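You operate a simulated robot arm through the tools that you are given. There is no shell and no other tool. Be economical: measure what you need, move in short steps, check, and stop when the job is done.

Carry out the task below with a simulated robot arm. There is one attempt and no reset: what you move stays moved.

## Task
Snap the unlatched grey box shut, label it size L and push it to the yellow bar.
Fine: feed the label with its slider.
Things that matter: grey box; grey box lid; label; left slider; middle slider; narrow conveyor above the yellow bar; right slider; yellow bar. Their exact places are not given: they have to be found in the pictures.

It is judged by the outcome, as a careful person would: the job done as asked, and still so three seconds after it is handed in. It fails if anything else is knocked over, pushed out of place, dropped, spilled or broken.

## Robot
A 7-joint arm with a four-finger gripper on a trunk, on a base that drives. Base frame: it is fixed to the floor where the robot stands at the start and does not move with it; the origin is under the middle of the robot, x ahead of it, y to its left, z up; the surface under the hand at the start is at about z = 0.86. Readings come in m, degrees, newtons and seconds.
Its first joint turns from -69.0 to 172.0 degrees. Places, roughly: grey box (16x11x6 cm) [0.6, -0.2, 0.9]; grey box lid [0.6, -0.2, 0.9]; left slider [0.9, 0, 0.9]; middle slider [0.9, -0.1, 0.9]; narrow conveyor above the yellow bar [0.6, 0.2, 0.8]; right slider [0.9, -0.2, 0.9]; yellow bar [0.6, 0.3, 0.9]. Payload 3.67 kg.
The TCP is the grasp point between the finger pads, 0.028 m short of the fingertips. In the tool frame z runs along the fingers and y along their closing line. The gripper opens to 0.112 m. The gripper's body begins 0.073 m behind the TCP.
Orientation is that of the tool frame in the base frame, as a unit quaternion [w, x, y, z]. With the fingers straight down and closing along the base's y, the tool's x points along the base's -x, its y along +y and its z along -z.

## Interface
- The arm moves only by the tool servo_tool. Its argument "increments" is one flat list of numbers, 7 for each row, row after row: the finger opening in m, from 0 to 0.112, then the shift along the tool's x, y, z in units of 400 mm (1.0 is 400 mm), then the turn, a rotation vector about the tool's x, y, z in units of 45 degrees (1.0 is 45 degrees). In form: [claw, dx, dy, dz, rx, ry, rz, claw, dx, dy, dz, rx, ry, rz, ...]. A call has 1 to 12 rows; each row is the pose to reach, as a shift and turn from the pose commanded when the call began, along the tool's axes at that moment. A call with a number of a shift or a turn outside -1 to 1 is refused whole. Each row takes 0.2 s and may step no farther than 0.05 m and 8.6 degrees from the row before; otherwise, or with a gripper value out of range, the whole call is refused. Where a pose cannot be reached the arm comes as near as it can. A force on the tool above 90 N (or 10 N above the force at the start of the call, whichever is more), or a blocked arm, ends the call early, and 0.2 s more pass. Each finger halts on what it meets, pressing with about 40 N; the grip force reading is that of the motor and also rises with nothing between the fingers. The clock runs only during rows and for 0.2 s after the last one: add rows that repeat a pose to give the fingers time. The reply holds the time, the measured pose of the TCP, the force on the tool along the base axes, the opening and the grip force, in the units named above and with some noise, with the torque about the TCP (base axes, N m) and any sound that the robot's microphone picked up, and new pictures: "pictures" is both (left out), scene, wrist or none.
- Cameras (640 x 400 px; columns grow to the right, rows downward): "scene" is now at [0.1405, -0.0018, 1.4275]; the picture's right is [0.00, -1.00, -0.00], its down [-0.52, -0.00, -0.85] and it looks along [0.85, 0.00, -0.52] (base axes); focal length 272 px, centre (320, 200). "wrist" rides on the gripper at [0.06, -0.018, -0.104] in the tool frame; the picture's right is [0.29, 0.96, 0.00], its down [-0.80, 0.24, -0.55] and it looks along [-0.53, 0.16, 0.83] (tool axes); focal length 234 px, centre (320, 200).
- lift_body(by): slides the trunk up (or, below 0, down) by that many m; the arm and the scene camera ride with it, the base frame stays. It gives what a move gives, with no picture.
- base_move(legs): drives the robot by 1 to 6 legs, each [ahead, turn to the left] in m and degrees, along the robot's own axes; the way and the turn of a leg run together, so that a leg with both is an arc; at most 1.5 m and 180 degrees a leg. The arm and the cameras ride along, it lands a little off, and it stops where it bumps. It gives what a move gives, and a new picture of the scene camera.
- pan_tilt(pan, tilt): turns the head with the scene camera to pan (to the left, within 86 degrees either way) and tilt (down, from -29 to 69), counted from straight ahead of the robot. It gives what a move gives, and a new picture of the scene camera.
- measure_at(camera, pixels): for up to 12 pixels [column, row] of the newest picture of that camera ("zoom" is the newest enlarged one), the place [x, y, z] in the base frame of the surface seen there, good to about 0.002 m. The clock stands still meanwhile.
- zoom(camera, box): a new picture of the part [left, top, right, bottom] of that camera's present view, enlarged. The clock stands still meanwhile.
- job_done(): hands the job in; it is judged then, once.

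Work in short steps. Measure before you move; look again where a grasp or a placing could have gone wrong, and mend it. You have 80 turns and 260 pictures in all, those below and enlarged ones among them. Open the gripper and draw the arm clear of the work before you hand the job in, unless the task says otherwise; then end with one line.

The tools are called after "Request:" as name(argument=value, ...) on one line, values as JSON. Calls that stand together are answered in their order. servo_tool: Moves the arm, as the interface text tells. Its arguments: {"type":"object","properties":{"increments":{"type":"array","items":{"type":"number"}},"pictures":{"type":"string","enum":["both","scene","wrist","none"]}},"required":["increments"]} The other tools are called the same way: lift_body (by) slides the trunk up or down; base_move (legs) drives the base; pan_tilt (pan, tilt) turns the head that bears the scene camera; measure_at (camera, pixels) gives the place of the surface under pixels of a picture; zoom (camera, box) takes an enlarged picture of a part of a camera's view; job_done () hands the job in.

At the start:

```text
time: 0.0
position: [0.6731, -0.294, 1.2375]
ee_rot: [0.0, 0.0, 1.0, 0.0]
force: [0.1, -0.1, 0.4]
torque: [0.02, -0.01, 0.02]
gripper_width: 0.1117
grasp_force: 0.1
trunk travel left (down, up): [-0.55, 0.29]
robot x, y, heading: [0.0015, 0.0005, -0.2]
head pan, tilt: [0.2, 31.3]
```

scene: 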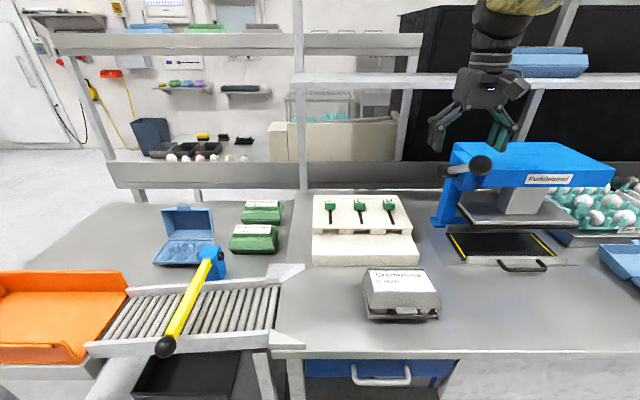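
wrist: 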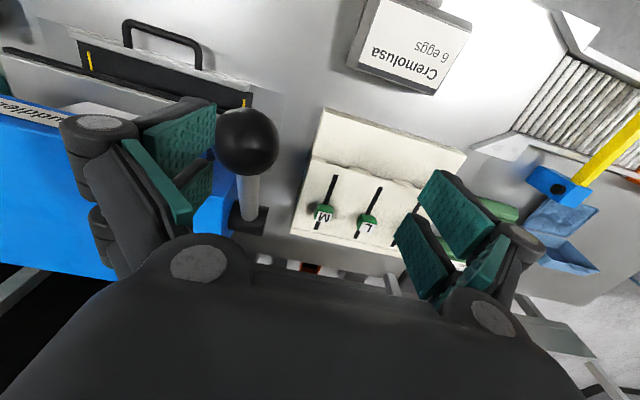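

The grey egg box is near scene (400,295) and the label dispenser with three sliders near (360,210). I zoom in on both and on the conveyor.

Request:
zoom(camera="scene", box=[340, 250, 460, 330])

Request:
zoom(camera="scene", box=[300, 185, 430, 270])

Request:
zoom(camera="scene", box=[80, 230, 320, 370])

Request:
zoom(camera="wrist", box=[280, 100, 480, 270])

Request:
measure_at(camera="scene", pixels=[[330, 206], [360, 206], [388, 206], [366, 270], [435, 270], [368, 318], [438, 316], [400, 318], [400, 290], [400, 345], [180, 310], [270, 310]])

```text
5.00 times, centred on (400, 290) of scene
```

zoom: 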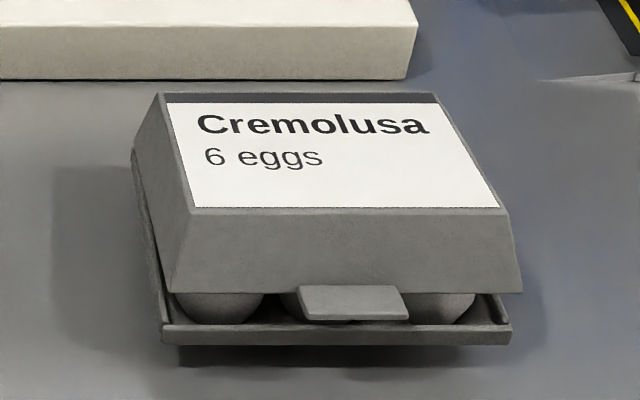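

```text
4.71 times, centred on (365, 228) of scene
```

zoom: 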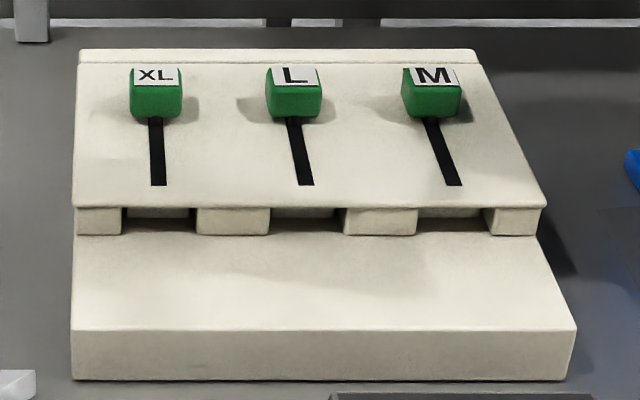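

```text
2.67 times, centred on (200, 300) of scene
```

zoom: 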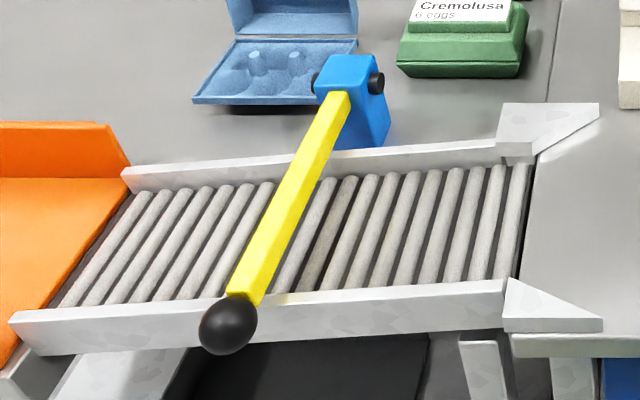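

```text
2.35 times, centred on (380, 185) of wrist
```

zoom: 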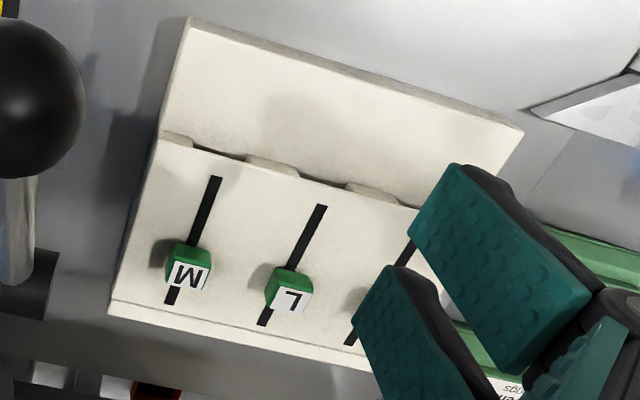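

```text
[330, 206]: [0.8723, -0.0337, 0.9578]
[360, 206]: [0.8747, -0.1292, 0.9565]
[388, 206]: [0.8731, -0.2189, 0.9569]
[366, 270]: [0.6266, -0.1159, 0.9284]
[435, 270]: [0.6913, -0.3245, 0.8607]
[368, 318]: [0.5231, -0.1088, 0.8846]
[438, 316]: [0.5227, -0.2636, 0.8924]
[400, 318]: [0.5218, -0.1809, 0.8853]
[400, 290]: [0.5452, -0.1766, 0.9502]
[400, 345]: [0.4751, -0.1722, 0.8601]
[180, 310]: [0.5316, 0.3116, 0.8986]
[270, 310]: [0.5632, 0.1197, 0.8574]
```

Middle slider is L. I measure the box's lid, flap and base, the sliders and the conveyor in detail.

Request:
zoom(camera="scene", box=[340, 250, 460, 330])

Request:
measure_at(camera="zoom", pixels=[[165, 98], [435, 98], [195, 205], [498, 205], [180, 285], [515, 285], [305, 300], [405, 300], [355, 315], [165, 335], [508, 335], [340, 165]])

Request:
measure_at(camera="scene", pixels=[[360, 202], [360, 210], [365, 222], [363, 231], [362, 240], [362, 247], [315, 250], [412, 250], [212, 248], [190, 295], [167, 344], [285, 268]])

Request:
zoom(camera="scene", box=[345, 190, 405, 240])

Request:
measure_at(camera="zoom", pixels=[[130, 105], [165, 105], [145, 150], [110, 145], [180, 145], [145, 175], [205, 290], [150, 190], [190, 370], [230, 370], [190, 400]])

```text
5.00 times, centred on (400, 290) of scene
```

zoom: 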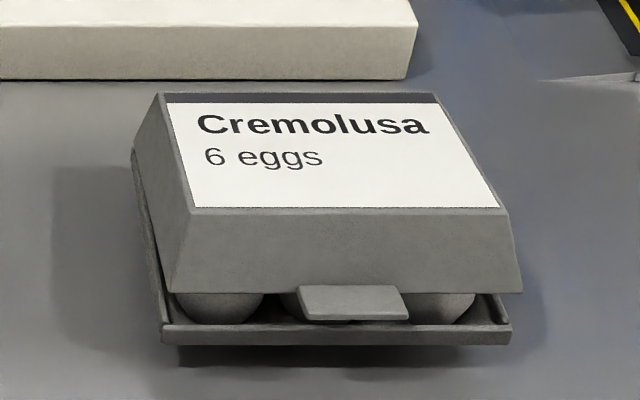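

```text
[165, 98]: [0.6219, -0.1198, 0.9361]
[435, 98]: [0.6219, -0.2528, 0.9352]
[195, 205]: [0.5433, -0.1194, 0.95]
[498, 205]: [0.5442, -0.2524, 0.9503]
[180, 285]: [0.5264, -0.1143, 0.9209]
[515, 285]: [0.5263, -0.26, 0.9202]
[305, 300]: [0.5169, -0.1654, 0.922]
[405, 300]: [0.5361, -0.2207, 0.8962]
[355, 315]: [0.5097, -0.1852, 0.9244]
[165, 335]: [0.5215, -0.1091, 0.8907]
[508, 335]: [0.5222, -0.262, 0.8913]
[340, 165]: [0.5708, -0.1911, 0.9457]
```

```text
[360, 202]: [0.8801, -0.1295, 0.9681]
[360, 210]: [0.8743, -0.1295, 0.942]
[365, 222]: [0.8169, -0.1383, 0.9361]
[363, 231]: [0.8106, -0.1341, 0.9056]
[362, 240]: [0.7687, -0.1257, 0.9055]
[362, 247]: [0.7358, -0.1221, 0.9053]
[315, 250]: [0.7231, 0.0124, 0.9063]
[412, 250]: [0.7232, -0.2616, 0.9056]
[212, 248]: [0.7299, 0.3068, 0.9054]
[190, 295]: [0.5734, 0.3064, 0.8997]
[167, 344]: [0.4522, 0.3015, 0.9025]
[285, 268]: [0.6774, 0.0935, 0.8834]
```

```text
8.00 times, centred on (375, 215) of scene
```

zoom: 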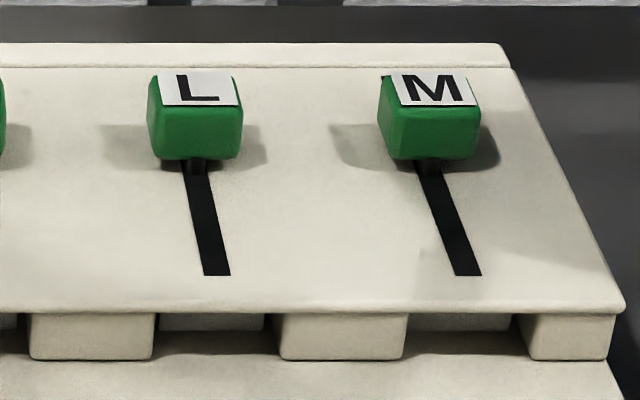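

```text
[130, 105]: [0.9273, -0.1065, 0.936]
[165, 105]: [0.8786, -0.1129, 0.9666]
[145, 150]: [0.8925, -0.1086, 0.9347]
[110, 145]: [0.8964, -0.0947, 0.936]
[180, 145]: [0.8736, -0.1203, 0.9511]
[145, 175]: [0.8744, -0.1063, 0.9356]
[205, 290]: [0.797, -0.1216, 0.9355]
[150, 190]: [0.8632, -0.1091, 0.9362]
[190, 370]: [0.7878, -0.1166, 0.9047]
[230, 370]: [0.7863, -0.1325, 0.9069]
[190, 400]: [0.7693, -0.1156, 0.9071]
```

Middle slider is L, its knob at about (0.885, -0.128, 0.955). The box lid front edge is at z≈0.95 and still raised. I bring the closed fingers above the front of the lid.

Request:
servo_tool(increments=[0.06, 0.042, 0.038, 0.085, 0, 0, 0, 0.03, 0.084, 0.077, 0.17, 0, 0, 0, 0, 0.126, 0.115, 0.254, 0, 0, 0, 0, 0.168, 0.154, 0.339, 0, 0, 0, 0, 0.21, 0.193, 0.424, 0, 0, 0, 0, 0.253, 0.231, 0.509, 0, 0, 0, 0, 0.295, 0.27, 0.575, 0, 0, 0, 0, 0.295, 0.27, 0.575, 0, 0, 0])

```text
time: 1.8
position: [0.5526, -0.1858, 1.0066]
ee_rot: [0.0, 0.0, 1.0, 0.0]
force: [0.8, 0.5, 0.0]
torque: [0.0, 0.02, 0.01]
gripper_width: 0.0
grasp_force: 35.8
trunk travel left (down, up): [-0.55, 0.29]
robot x, y, heading: [-0.0015, 0.0005, -0.2]
head pan, tilt: [0.2, 31.3]
```

scene: 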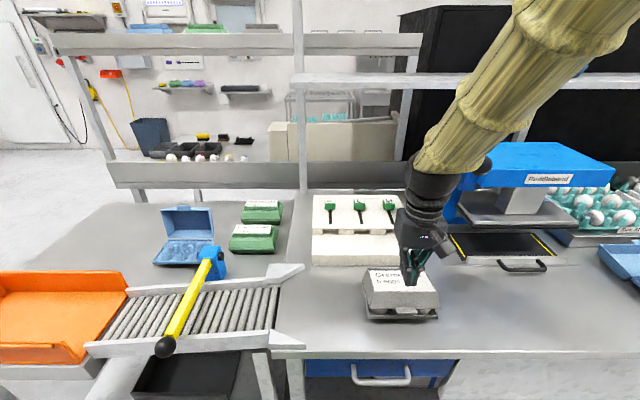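
wrist: 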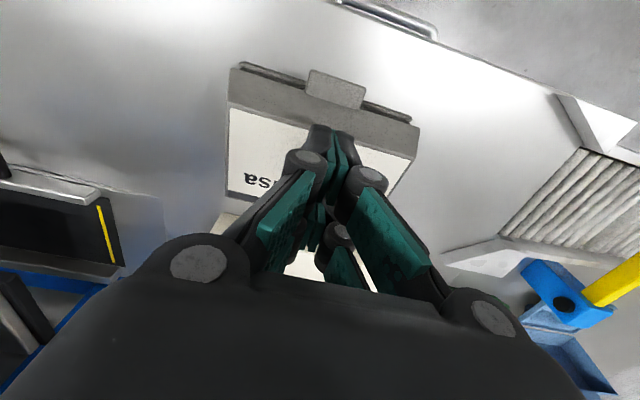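

Fingertips are about 3 cm above the lid's front, centred on the flap. I press down slowly.

Request:
servo_tool(increments=[0, 0, 0, 0.04, 0, 0, 0, 0, 0, 0, 0.065, 0, 0, 0, 0, 0, 0, 0.075, 0, 0, 0, 0, 0, 0, 0.085, 0, 0, 0, 0, 0, 0, 0.095, 0, 0, 0, 0, 0, 0, 0.105, 0, 0, 0, 0, 0, 0, 0.115, 0, 0, 0, 0, 0, 0, 0.12, 0, 0, 0])

```text
time: 3.6
position: [0.5548, -0.1849, 0.958]
ee_rot: [0.0, 0.0, 1.0, 0.0]
force: [0.4, -0.1, -0.4]
torque: [0.02, 0.01, -0.01]
gripper_width: 0.0
grasp_force: 35.7
trunk travel left (down, up): [-0.55, 0.29]
robot x, y, heading: [-0.0033, 0.0006, 0.1]
head pan, tilt: [0.2, 31.3]
```

scene: 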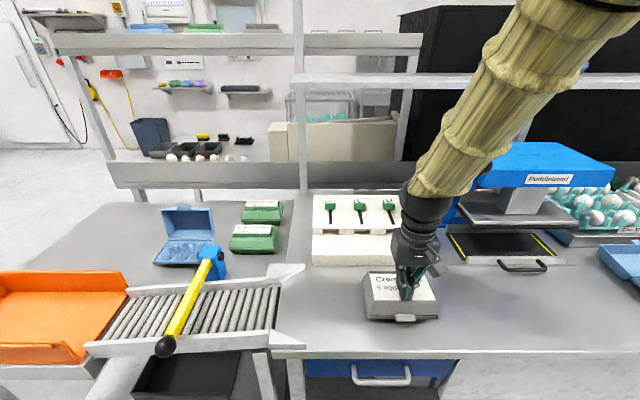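
wrist: 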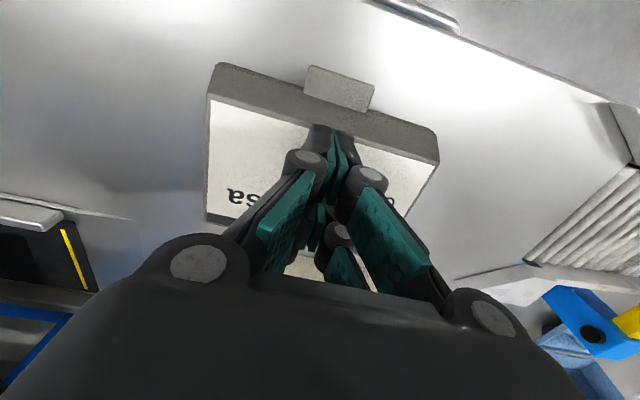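

The lid has come down to z≈0.93 with hardly any force and no click yet. I continue pressing gently.

Request:
servo_tool(increments=[0, 0, 0, 0.006, 0, 0, 0, 0, 0, 0, 0.012, 0, 0, 0, 0, 0, 0, 0.018, 0, 0, 0, 0, 0, 0, 0.024, 0, 0, 0, 0, 0, 0, 0.03, 0, 0, 0, 0, 0, 0, 0.036, 0, 0, 0, 0, 0, 0, 0.042, 0, 0, 0])

Request:
zoom(camera="scene", box=[340, 250, 460, 330])

```text
time: 4.9
position: [0.5538, -0.1867, 0.9575]
ee_rot: [0.009, 0.0, 1.0, 0.0]
force: [-3.4, 0.2, 28.9]
torque: [0.01, 0.97, 0.0]
gripper_width: 0.0058
grasp_force: 35.6
trunk travel left (down, up): [-0.55, 0.29]
robot x, y, heading: [-0.0022, -0.0027, -0.3]
head pan, tilt: [0.2, 31.3]
stopped in row 6: the force on the tool passed its limit at 94 N (the readings are from after the stop); the commanded pose is now the measured one
```

scene: 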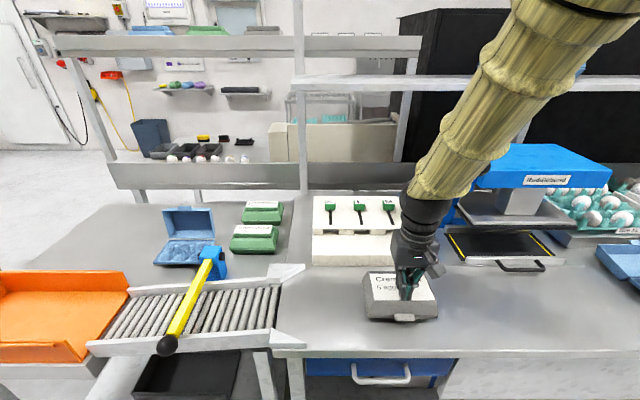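
wrist: 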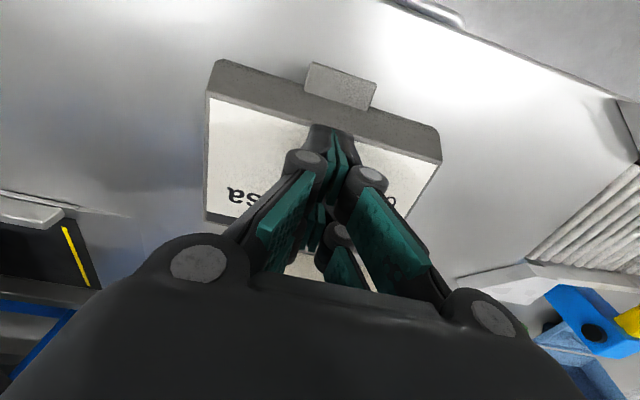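

```text
5.00 times, centred on (400, 290) of scene
```

zoom: 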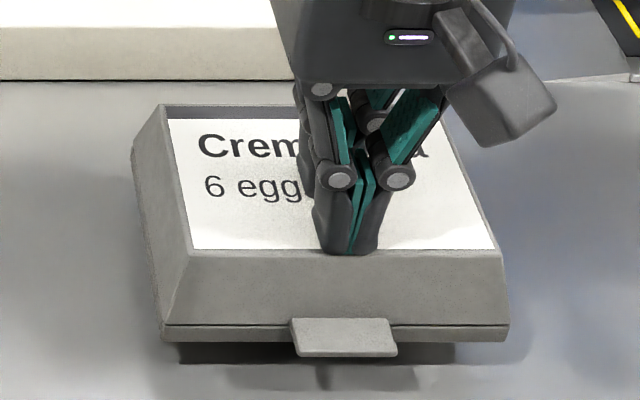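

It bottomed out at 94 N, though no click was reported. I back off and see whether the lid stays shut.

Request:
servo_tool(increments=[0, 0, 0, -0.05, 0, 0, 0, 0, 0, 0, -0.12, 0, 0, 0, 0, 0, 0, -0.2, 0, 0, 0, 0, 0, 0, -0.2, 0, 0, 0])

Request:
zoom(camera="scene", box=[340, 250, 460, 330])

Request:
measure_at(camera="zoom", pixels=[[195, 235], [490, 240], [170, 105], [300, 325], [390, 325], [345, 325], [345, 345], [345, 310], [165, 335], [508, 335], [180, 300], [500, 300]])

```text
time: 5.9
position: [0.5579, -0.1883, 1.0294]
ee_rot: [0.002, 0.0, 1.0, 0.0]
force: [0.7, 0.1, 1.0]
torque: [0.03, 0.04, 0.01]
gripper_width: 0.0
grasp_force: 35.5
trunk travel left (down, up): [-0.55, 0.29]
robot x, y, heading: [0.0034, 0.0001, 0.0]
head pan, tilt: [0.2, 31.3]
```

scene: 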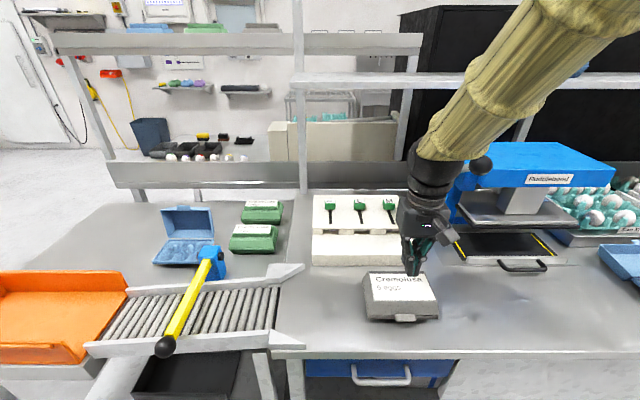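
wrist: 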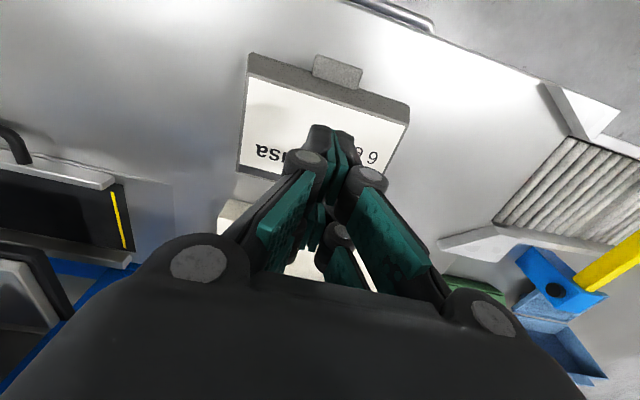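

```text
5.00 times, centred on (400, 290) of scene
```

zoom: 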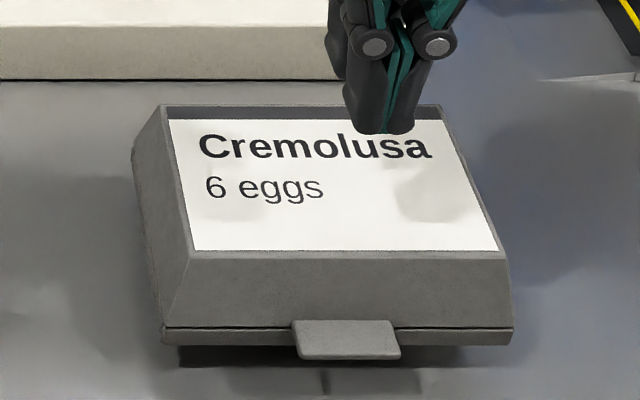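

```text
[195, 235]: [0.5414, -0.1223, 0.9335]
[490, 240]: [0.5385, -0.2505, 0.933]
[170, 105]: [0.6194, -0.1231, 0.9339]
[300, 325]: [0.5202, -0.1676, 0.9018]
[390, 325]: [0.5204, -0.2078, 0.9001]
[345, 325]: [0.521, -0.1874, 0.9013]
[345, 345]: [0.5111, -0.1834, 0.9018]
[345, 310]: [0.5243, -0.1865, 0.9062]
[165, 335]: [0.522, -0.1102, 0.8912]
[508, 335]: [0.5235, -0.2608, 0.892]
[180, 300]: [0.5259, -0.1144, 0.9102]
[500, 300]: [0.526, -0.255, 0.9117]
```

The lid is now level at z≈0.934 and stayed down. I compare it against the closed green boxes to judge whether it's latched.

Request:
zoom(camera="scene", box=[220, 195, 300, 260])

Request:
zoom(camera="scene", box=[375, 300, 425, 330])

```text
6.15 times, centred on (260, 228) of scene
```

zoom: 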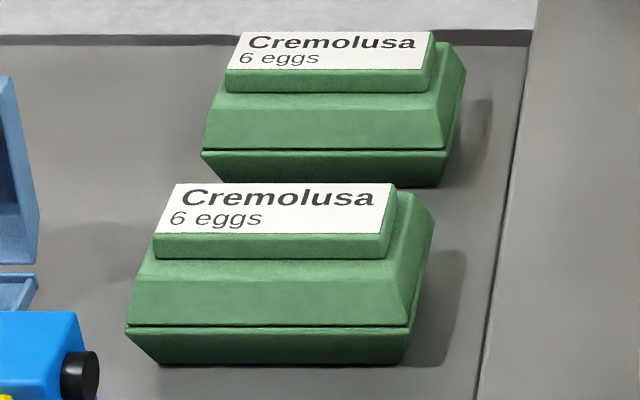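

```text
12.80 times, centred on (400, 315) of scene
```

zoom: 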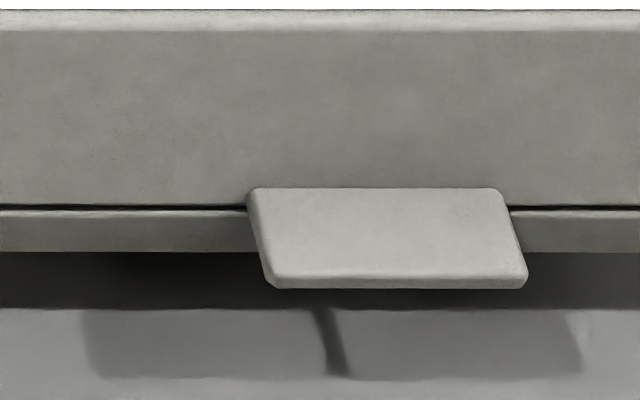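

The seam looks the same as on the closed green boxes. To be sure it snapped, I press once more right at the front edge, above the tongue, and listen.

Request:
servo_tool(increments=[0, 0.03, 0, 0.07, 0, 0, 0, 0, 0.03, 0, 0.15, 0, 0, 0, 0, 0.03, 0, 0.165, 0, 0, 0, 0, 0.03, 0, 0.175, 0, 0, 0, 0, 0.03, 0, 0.18, 0, 0, 0, 0, 0.03, 0, 0.185, 0, 0, 0, 0, 0.03, 0, 0.19, 0, 0, 0, 0, 0.03, 0, 0.195, 0, 0, 0, 0, 0.03, 0, 0.2, 0, 0, 0, 0, 0.03, 0, 0.21, 0, 0, 0], pictures="none")

Request:
zoom(camera="scene", box=[340, 250, 460, 330])

```text
time: 8.1
position: [0.5447, -0.1866, 0.9556]
ee_rot: [0.012, 0.001, 1.0, -0.001]
force: [-12.0, -2.9, 46.0]
torque: [-0.05, 0.43, 0.05]
gripper_width: 0.0061
grasp_force: 35.8
trunk travel left (down, up): [-0.55, 0.29]
robot x, y, heading: [0.0005, -0.003, -0.3]
head pan, tilt: [0.2, 31.3]
stopped in row 10: the force on the tool passed its limit at 94 N (the readings are from after the stop); the commanded pose is now the measured one
```

```text
5.00 times, centred on (400, 290) of scene
```

zoom: 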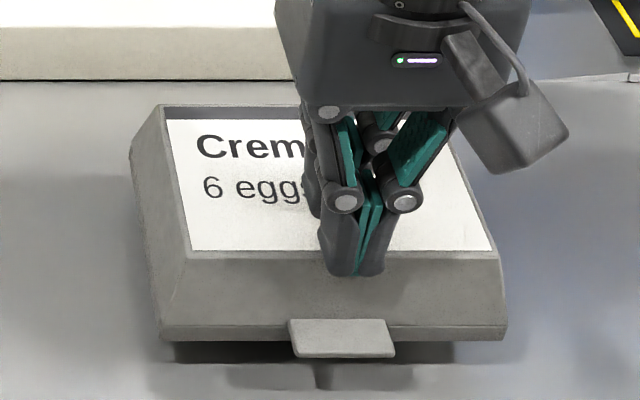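

The seam has vanished under pressure; I lift off and check whether it stays.

Request:
servo_tool(increments=[0, 0, 0, -0.05, 0, 0, 0, 0, 0, 0, -0.12, 0, 0, 0, 0, 0, 0, -0.22, 0, 0, 0, 0, -0.1, 0, -0.27, 0, 0, 0], pictures="none")

Request:
zoom(camera="scene", box=[340, 250, 460, 330])

Request:
measure_at(camera="zoom", pixels=[[195, 235], [490, 240], [170, 105], [345, 335], [300, 335], [390, 335]])

```text
time: 9.1
position: [0.5875, -0.188, 1.0568]
ee_rot: [0.005, 0.001, 1.0, 0.0]
force: [1.0, 0.3, -0.1]
torque: [0.0, 0.06, 0.01]
gripper_width: 0.0
grasp_force: 35.9
trunk travel left (down, up): [-0.55, 0.29]
robot x, y, heading: [-0.0002, -0.0024, -0.2]
head pan, tilt: [0.2, 31.3]
```

```text
5.00 times, centred on (400, 290) of scene
```

zoom: 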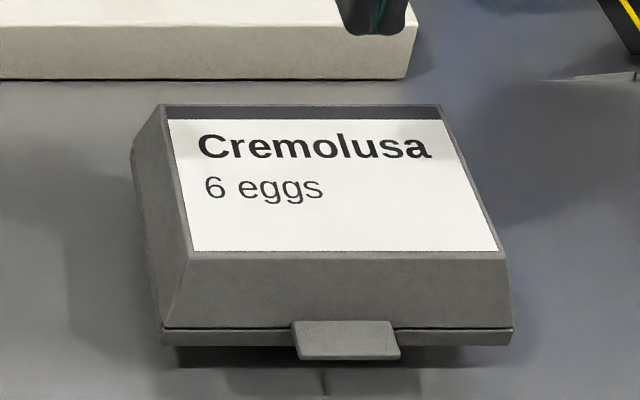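

```text
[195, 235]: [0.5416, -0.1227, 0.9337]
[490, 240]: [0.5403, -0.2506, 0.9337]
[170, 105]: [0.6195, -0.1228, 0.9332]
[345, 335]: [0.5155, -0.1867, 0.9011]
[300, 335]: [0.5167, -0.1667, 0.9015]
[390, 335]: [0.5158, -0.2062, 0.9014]
```

The lid is level and closed as before. Next the L slider: I measure possible obstacles around it (rack rails) and knob depth.

Request:
measure_at(camera="scene", pixels=[[350, 80], [440, 85], [299, 140], [360, 175], [360, 165], [300, 185], [360, 197], [360, 200], [360, 204], [356, 208], [364, 208], [480, 165]])

Request:
zoom(camera="wrist", box=[0, 0, 640, 400])

```text
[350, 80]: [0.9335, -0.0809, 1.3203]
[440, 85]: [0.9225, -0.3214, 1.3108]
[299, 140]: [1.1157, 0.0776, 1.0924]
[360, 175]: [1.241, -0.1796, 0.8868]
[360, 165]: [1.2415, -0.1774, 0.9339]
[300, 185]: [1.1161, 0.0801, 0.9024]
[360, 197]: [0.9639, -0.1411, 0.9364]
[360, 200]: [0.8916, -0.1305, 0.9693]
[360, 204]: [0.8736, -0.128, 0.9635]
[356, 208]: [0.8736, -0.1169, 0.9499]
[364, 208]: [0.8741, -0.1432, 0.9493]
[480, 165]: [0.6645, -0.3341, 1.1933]
```

```text
1.00 times, centred on (320, 200) of wrist (not enlarged: the box is as wide or as high as the picture)
```

zoom: 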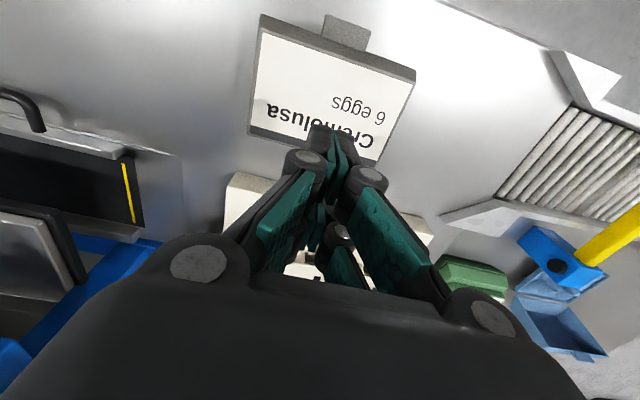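

Knob spans x 0.873–0.897, y ≈ -0.112 to -0.147, top 0.968. The rack rail at x≈0.92, z≈1.31 should be clear of the wrist. I move above the L knob with fingers open to 0.075.

Request:
servo_tool(increments=[0, -0.11, 0.02, 0, 0, 0.013, 0, 0.03, -0.22, 0.043, 0, 0, 0.013, 0, 0.06, -0.33, 0.064, 0, 0, 0.013, 0, 0.075, -0.44, 0.085, 0, 0, 0.013, 0, 0.075, -0.55, 0.107, 0, 0, 0.013, 0, 0.075, -0.65, 0.125, 0, 0, 0.013, 0, 0.075, -0.744, 0.145, 0, 0, 0.013, 0, 0.075, -0.744, 0.145, 0, 0, 0.013, 0])

Request:
zoom(camera="scene", box=[300, 160, 430, 245])

```text
time: 10.9
position: [0.8817, -0.1356, 1.0628]
ee_rot: [0.003, 0.0, 1.0, 0.0]
force: [-0.1, 0.4, 0.2]
torque: [-0.02, -0.02, 0.01]
gripper_width: 0.0748
grasp_force: 0.1
trunk travel left (down, up): [-0.55, 0.29]
robot x, y, heading: [-0.0003, -0.0028, -0.1]
head pan, tilt: [0.2, 31.3]
```

scene: 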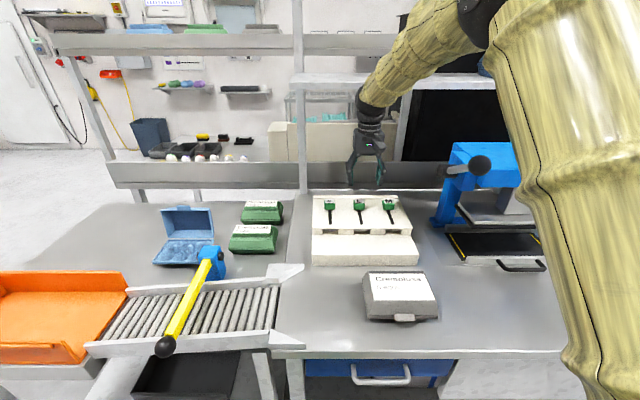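
wrist: 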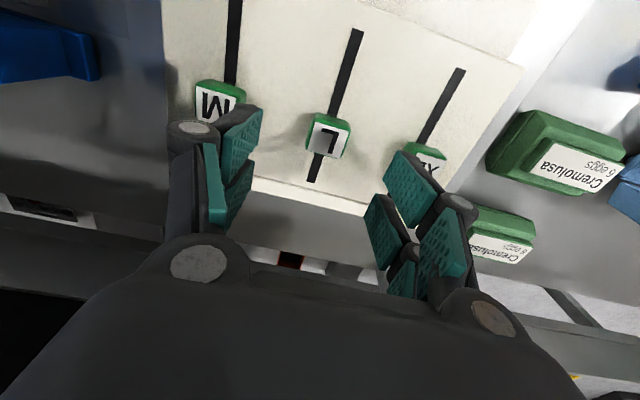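

```text
4.71 times, centred on (365, 202) of scene
```

zoom: 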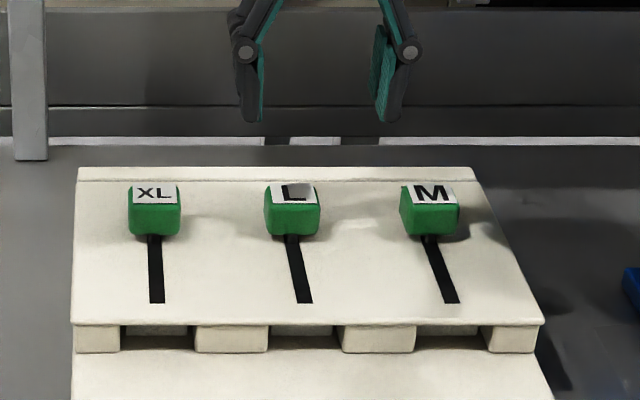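

Fingers are over L, slightly towards M. I check the knob location from the wrist view before descending.

Request:
measure_at(camera="wrist", pixels=[[315, 118], [346, 124], [309, 145], [345, 155], [328, 137], [314, 178]])

```text
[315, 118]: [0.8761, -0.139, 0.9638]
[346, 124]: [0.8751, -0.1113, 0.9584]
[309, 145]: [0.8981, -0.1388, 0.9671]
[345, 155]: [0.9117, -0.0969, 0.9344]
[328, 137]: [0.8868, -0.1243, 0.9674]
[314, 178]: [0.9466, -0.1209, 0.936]
```

The knob's centre is about (0.887, -0.126). I centre and lower, then close.

Request:
servo_tool(increments=[0.075, -0.012, 0.023, 0.05, 0, 0.01, 0, 0.075, -0.012, 0.023, 0.12, 0, 0.01, 0, 0.075, -0.012, 0.023, 0.18, 0, 0.01, 0, 0.075, -0.012, 0.023, 0.215, 0, 0.01, 0, 0.075, -0.012, 0.023, 0.215, 0, 0.01, 0, 0.05, -0.012, 0.023, 0.215, 0, 0.01, 0, 0.03, -0.012, 0.023, 0.215, 0, 0.01, 0, 0.02, -0.012, 0.023, 0.215, 0, 0.01, 0])

Request:
zoom(camera="scene", box=[300, 160, 430, 245])

```text
time: 12.7
position: [0.8885, -0.1257, 0.9731]
ee_rot: [-0.002, 0.002, 1.0, 0.0]
force: [-0.9, -22.3, 2.0]
torque: [-0.9, -0.05, -0.07]
gripper_width: 0.0357
grasp_force: 45.1
trunk travel left (down, up): [-0.55, 0.29]
robot x, y, heading: [0.0002, 0.0032, -0.5]
head pan, tilt: [0.2, 31.3]
```

scene: 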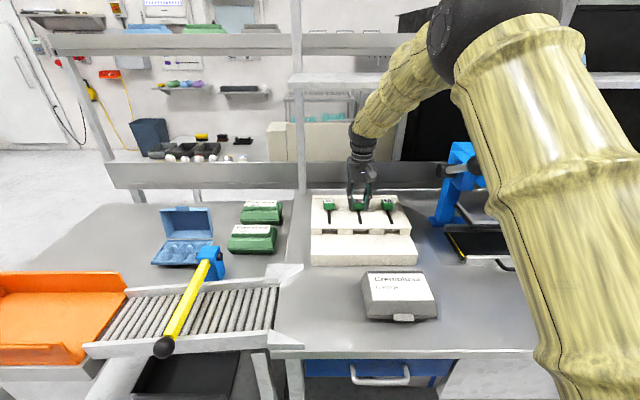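
wrist: 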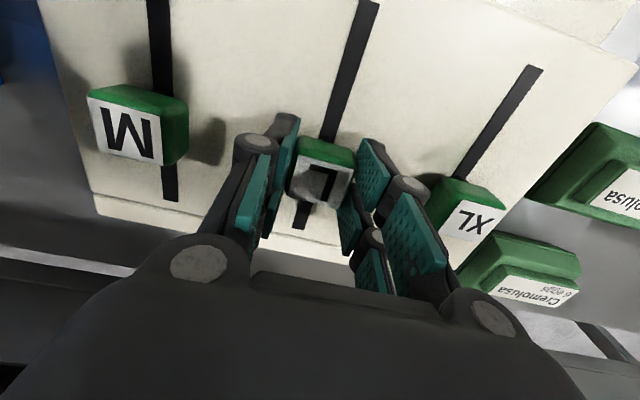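

```text
4.71 times, centred on (365, 202) of scene
```

zoom: 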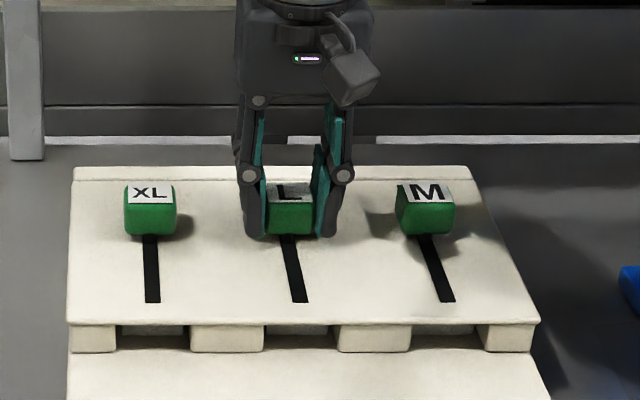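

Gripped the L knob (opening 0.036). I relieve the side force and pull the slider towards the robot in small steps.

Request:
servo_tool(increments=[0.02, 0, -0.008, 0, 0, 0, 0, 0.02, 0.025, -0.008, 0, 0, 0, 0, 0.02, 0.05, -0.008, 0, 0, 0, 0, 0.02, 0.075, -0.008, 0, 0, 0, 0, 0.02, 0.1, -0.008, 0, 0, 0, 0, 0.02, 0.125, -0.008, 0, 0, 0, 0, 0.02, 0.145, -0.008, 0, 0, 0, 0, 0.02, 0.16, -0.008, 0, 0, 0, 0, 0.02, 0.17, -0.008, 0, 0, 0, 0, 0.02, 0.17, -0.008, 0, 0, 0, 0])

Request:
zoom(camera="scene", box=[300, 180, 430, 265])

```text
time: 14.9
position: [0.8218, -0.1247, 0.9743]
ee_rot: [-0.004, 0.0, 1.0, 0.001]
force: [1.4, -16.6, -20.3]
torque: [-0.42, -0.3, 0.18]
gripper_width: 0.0351
grasp_force: 44.7
trunk travel left (down, up): [-0.55, 0.29]
robot x, y, heading: [0.0016, -0.0004, -0.0]
head pan, tilt: [0.2, 31.3]
```

scene: 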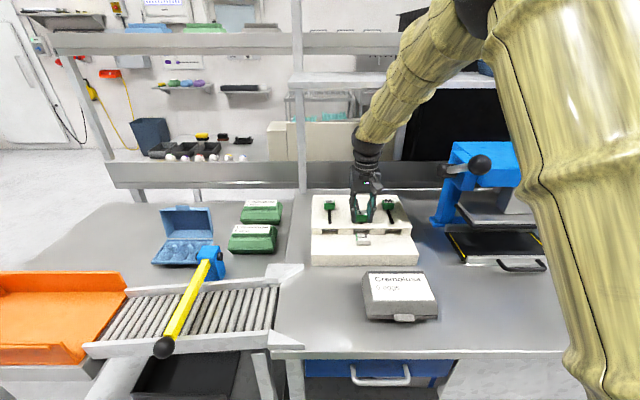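
wrist: 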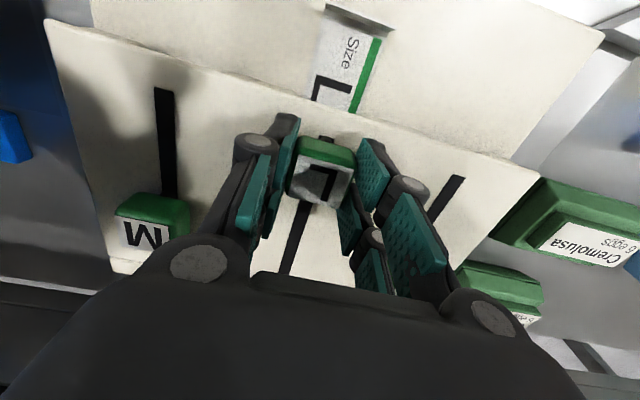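

```text
4.71 times, centred on (365, 222) of scene
```

zoom: 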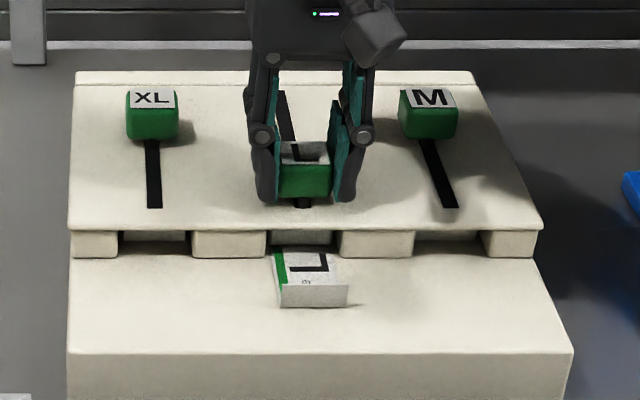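

A "Size L" label has come out of the slot. A little slot remains, so I pull slightly more to the end stop.

Request:
servo_tool(increments=[0.02, 0.01, -0.006, -0.006, 0, 0, 0, 0.02, 0.02, -0.006, -0.006, 0, 0, 0, 0.02, 0.03, -0.006, -0.006, 0, 0, 0])

Request:
zoom(camera="scene", box=[300, 180, 430, 265])

```text
time: 15.7
position: [0.8099, -0.1267, 0.9737]
ee_rot: [-0.004, 0.0, 1.0, 0.0]
force: [1.6, -2.8, -42.4]
torque: [-0.01, -0.03, 0.07]
gripper_width: 0.0357
grasp_force: 44.6
trunk travel left (down, up): [-0.55, 0.29]
robot x, y, heading: [-0.002, -0.001, -0.1]
head pan, tilt: [0.2, 31.3]
```

scene: 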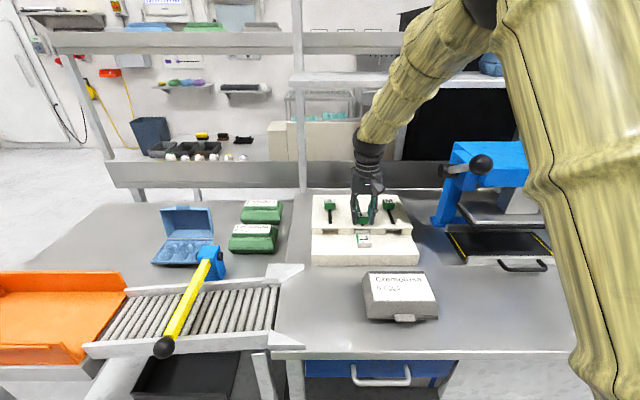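
wrist: 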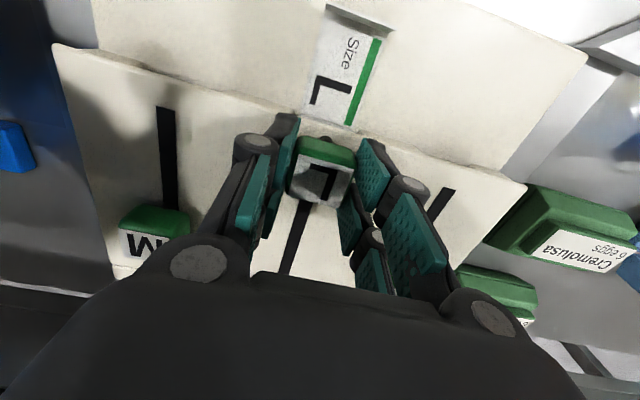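

```text
4.71 times, centred on (365, 222) of scene
```

zoom: 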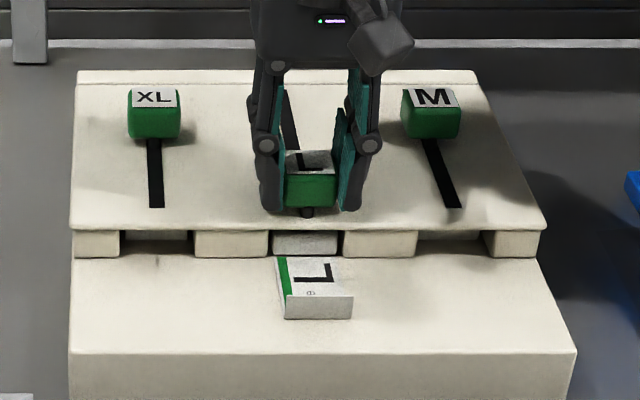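

The label is now out nearly fully. One more small pull with the upward strain taken off, to confirm the stop.

Request:
servo_tool(increments=[0.02, 0.008, 0, 0.006, 0, 0, 0, 0.02, 0.016, 0, 0.006, 0, 0, 0, 0.02, 0.024, 0, 0.006, 0, 0, 0])

Request:
zoom(camera="scene", box=[335, 205, 395, 255])

Request:
zoom(camera="wrist", box=[270, 0, 430, 140])

```text
time: 16.5
position: [0.8048, -0.1257, 0.9737]
ee_rot: [0.0, 0.0, 1.0, 0.001]
force: [35.5, 1.7, -18.5]
torque: [0.02, -0.9, 0.1]
gripper_width: 0.0356
grasp_force: 44.6
trunk travel left (down, up): [-0.55, 0.29]
robot x, y, heading: [0.0026, 0.0013, -0.2]
head pan, tilt: [0.2, 31.3]
```

scene: 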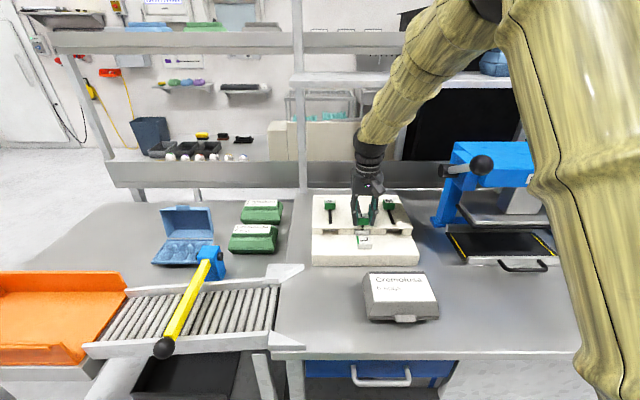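
wrist: 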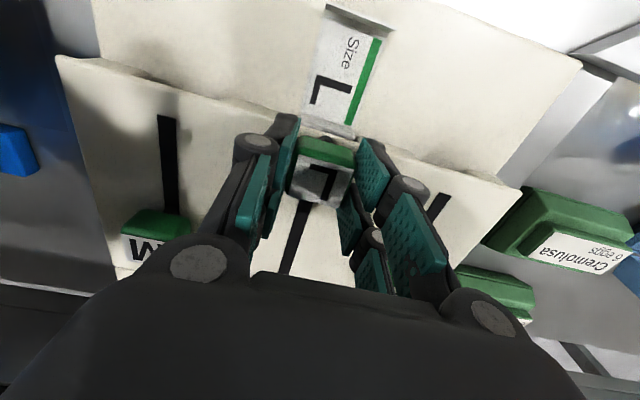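

```text
8.00 times, centred on (365, 230) of scene
```

zoom: 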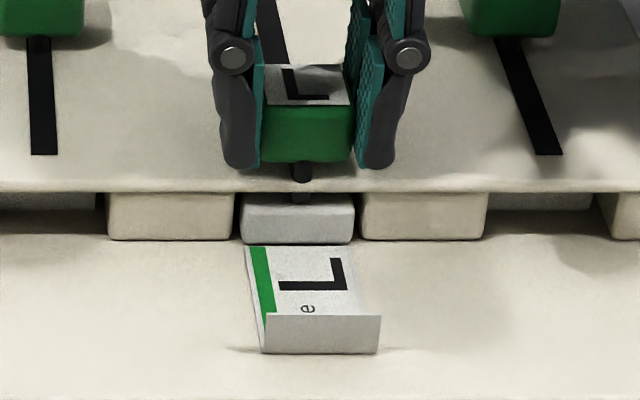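

```text
2.86 times, centred on (350, 70) of wrist
```

zoom: 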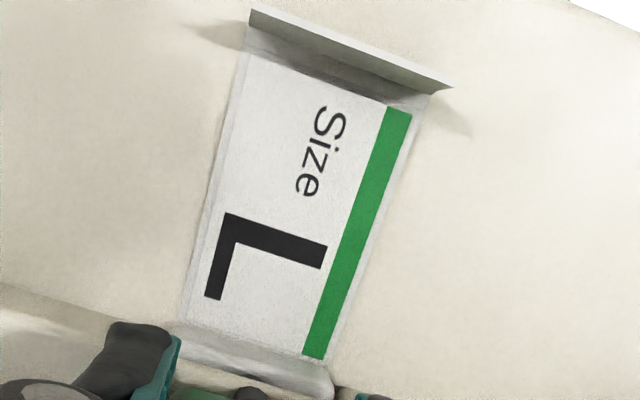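

The end stop is reached (35 N). The label lies free with an upright tab on its near edge; I measure label and tab.

Request:
measure_at(camera="zoom", pixels=[[250, 12], [345, 55], [450, 88], [345, 70], [245, 60], [425, 105], [185, 315], [300, 355], [300, 200], [350, 48], [340, 80], [260, 30]])

Request:
zoom(camera="scene", box=[335, 205, 395, 255])

Request:
measure_at(camera="zoom", pixels=[[270, 320], [320, 320], [375, 322], [268, 345], [320, 345], [375, 348], [320, 300], [300, 250], [300, 220], [320, 375]])

```text
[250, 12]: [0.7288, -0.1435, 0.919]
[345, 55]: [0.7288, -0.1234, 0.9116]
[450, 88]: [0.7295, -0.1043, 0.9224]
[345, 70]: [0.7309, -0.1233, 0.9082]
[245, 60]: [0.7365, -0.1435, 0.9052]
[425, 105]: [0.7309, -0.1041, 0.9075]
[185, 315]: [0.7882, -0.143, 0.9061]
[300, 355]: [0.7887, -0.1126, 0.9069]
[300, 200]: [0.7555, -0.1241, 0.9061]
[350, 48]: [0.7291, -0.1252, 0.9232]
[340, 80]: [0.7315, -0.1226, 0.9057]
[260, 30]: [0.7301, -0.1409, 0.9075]
```

```text
8.00 times, centred on (365, 230) of scene
```

zoom: 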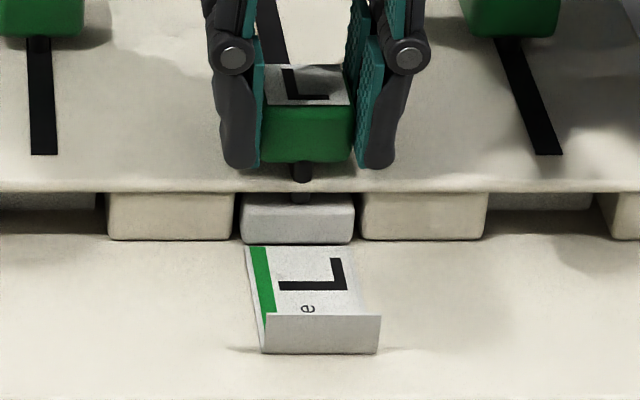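

```text
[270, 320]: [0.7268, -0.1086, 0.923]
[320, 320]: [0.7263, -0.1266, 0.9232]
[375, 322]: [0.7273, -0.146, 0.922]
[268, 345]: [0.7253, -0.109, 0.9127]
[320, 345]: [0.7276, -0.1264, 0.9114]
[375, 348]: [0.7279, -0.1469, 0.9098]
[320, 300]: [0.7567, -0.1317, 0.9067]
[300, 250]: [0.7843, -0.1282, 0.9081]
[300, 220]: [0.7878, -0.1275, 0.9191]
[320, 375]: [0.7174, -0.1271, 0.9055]
```

Label: x 0.729–0.789, y -0.147…-0.105, lying at z≈0.907; the tab stands at x≈0.728 up to z≈0.926. I release the knob, go up and back above the tab and start turning the hand so that it closes along x.

Request:
servo_tool(increments=[0.05, 0, 0, 0, 0, 0, 0, 0.07, 0, 0, 0, 0, 0, 0, 0.07, 0, 0, -0.1, 0, 0, 0, 0.07, 0, 0, -0.2, 0, 0, 0, 0.06, 0.06, 0, -0.27, 0, 0, -0.18, 0.05, 0.12, 0, -0.27, 0, 0, -0.36, 0.05, 0.192, 0, -0.27, 0, 0, -0.54, 0.05, 0.192, 0, -0.27, 0, 0, -0.72, 0.05, 0.192, 0, -0.27, 0, 0, -0.9, 0.05, 0.192, 0, -0.27, 0, 0, -1.0, 0.05, 0.192, 0, -0.27, 0, 0, -1.0])

```text
time: 18.9
position: [0.7229, -0.1267, 1.0836]
ee_rot: [-0.001, -0.383, 0.924, 0.001]
force: [-0.2, -0.9, 0.7]
torque: [-0.05, -0.01, -0.02]
gripper_width: 0.0501
grasp_force: 0.1
trunk travel left (down, up): [-0.55, 0.29]
robot x, y, heading: [0.0007, -0.0033, -0.3]
head pan, tilt: [0.2, 31.3]
```

scene: 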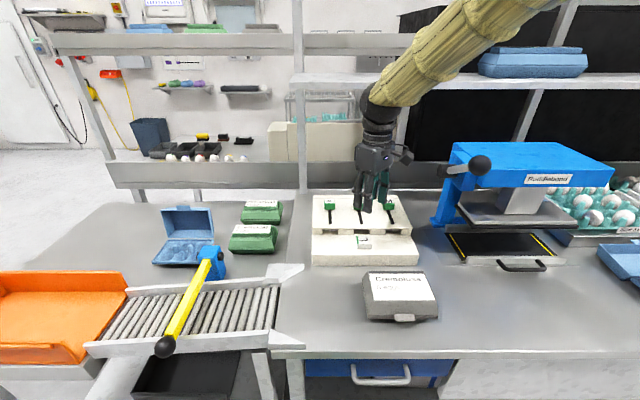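
wrist: 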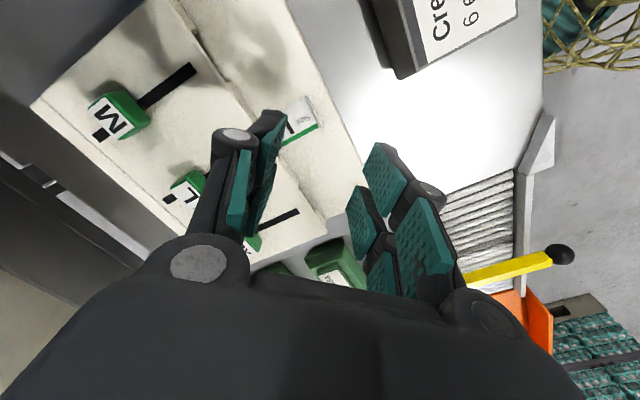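

Rotation goes well. I complete the other 45°.

Request:
servo_tool(increments=[0.05, 0, 0, 0, 0, 0, -0.18, 0.05, 0, 0, 0, 0, 0, -0.36, 0.05, 0, 0, 0, 0, 0, -0.54, 0.05, 0, 0, 0, 0, 0, -0.72, 0.05, 0, 0, 0, 0, 0, -0.9, 0.05, 0, 0, 0, 0, 0, -1.0, 0.05, 0, 0, 0, 0, 0, -1.0])

Request:
zoom(camera="scene", box=[300, 160, 430, 265])

```text
time: 20.5
position: [0.7236, -0.1262, 1.0833]
ee_rot: [0.001, 0.707, -0.707, -0.001]
force: [0.4, -0.2, -0.4]
torque: [-0.02, 0.0, -0.04]
gripper_width: 0.0501
grasp_force: 0.0
trunk travel left (down, up): [-0.55, 0.29]
robot x, y, heading: [0.0006, 0.001, -0.0]
head pan, tilt: [0.2, 31.3]
```

scene: 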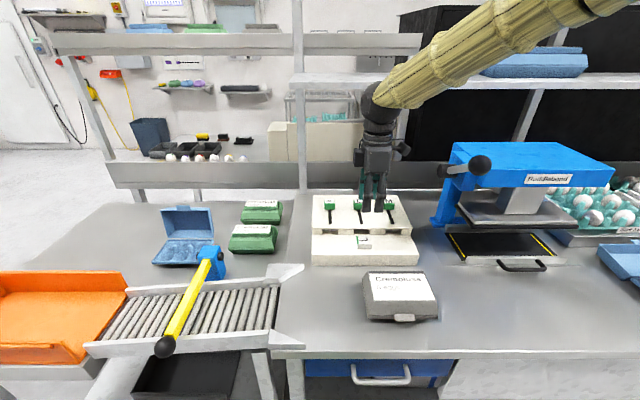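
wrist: 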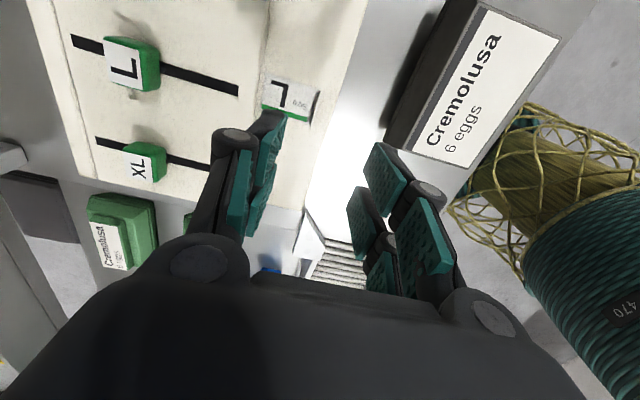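

```text
3.81 times, centred on (365, 212) of scene
```

zoom: 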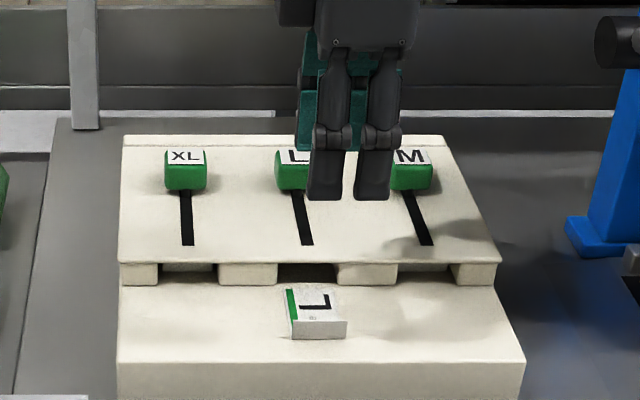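

The slider has sprung back and the label lies free. I check finger alignment to the tab in enlarged pictures before descending.

Request:
zoom(camera="scene", box=[345, 160, 405, 220])

Request:
zoom(camera="wrist", box=[200, 60, 460, 300])

Request:
measure_at(camera="wrist", pixels=[[290, 95], [318, 92], [313, 112], [265, 85], [265, 110], [280, 120], [380, 150]])

```text
6.67 times, centred on (375, 190) of scene
```

zoom: 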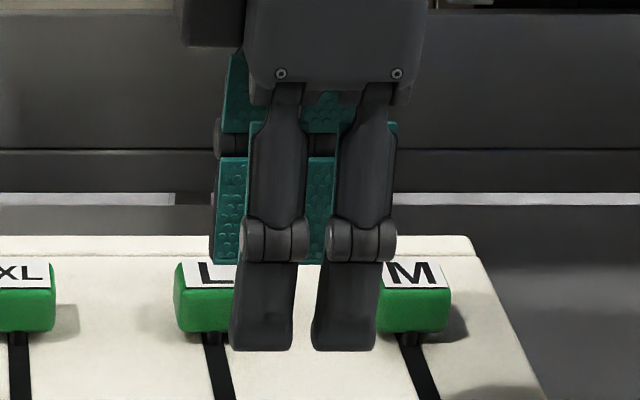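

```text
1.67 times, centred on (330, 180) of wrist
```

zoom: 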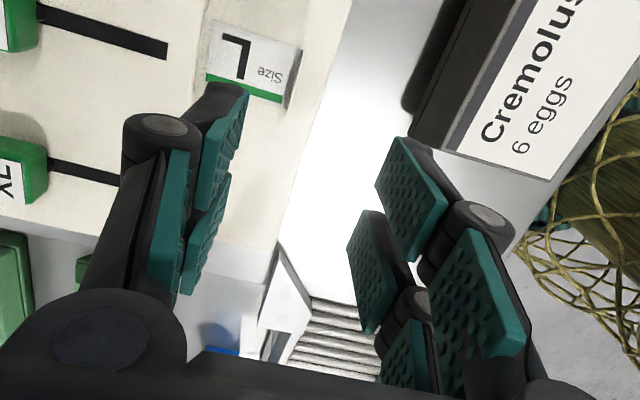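

```text
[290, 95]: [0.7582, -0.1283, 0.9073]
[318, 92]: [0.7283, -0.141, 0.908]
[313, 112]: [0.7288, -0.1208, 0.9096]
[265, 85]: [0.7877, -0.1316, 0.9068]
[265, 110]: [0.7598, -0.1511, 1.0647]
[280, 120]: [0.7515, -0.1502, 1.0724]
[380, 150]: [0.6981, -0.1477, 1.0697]
```

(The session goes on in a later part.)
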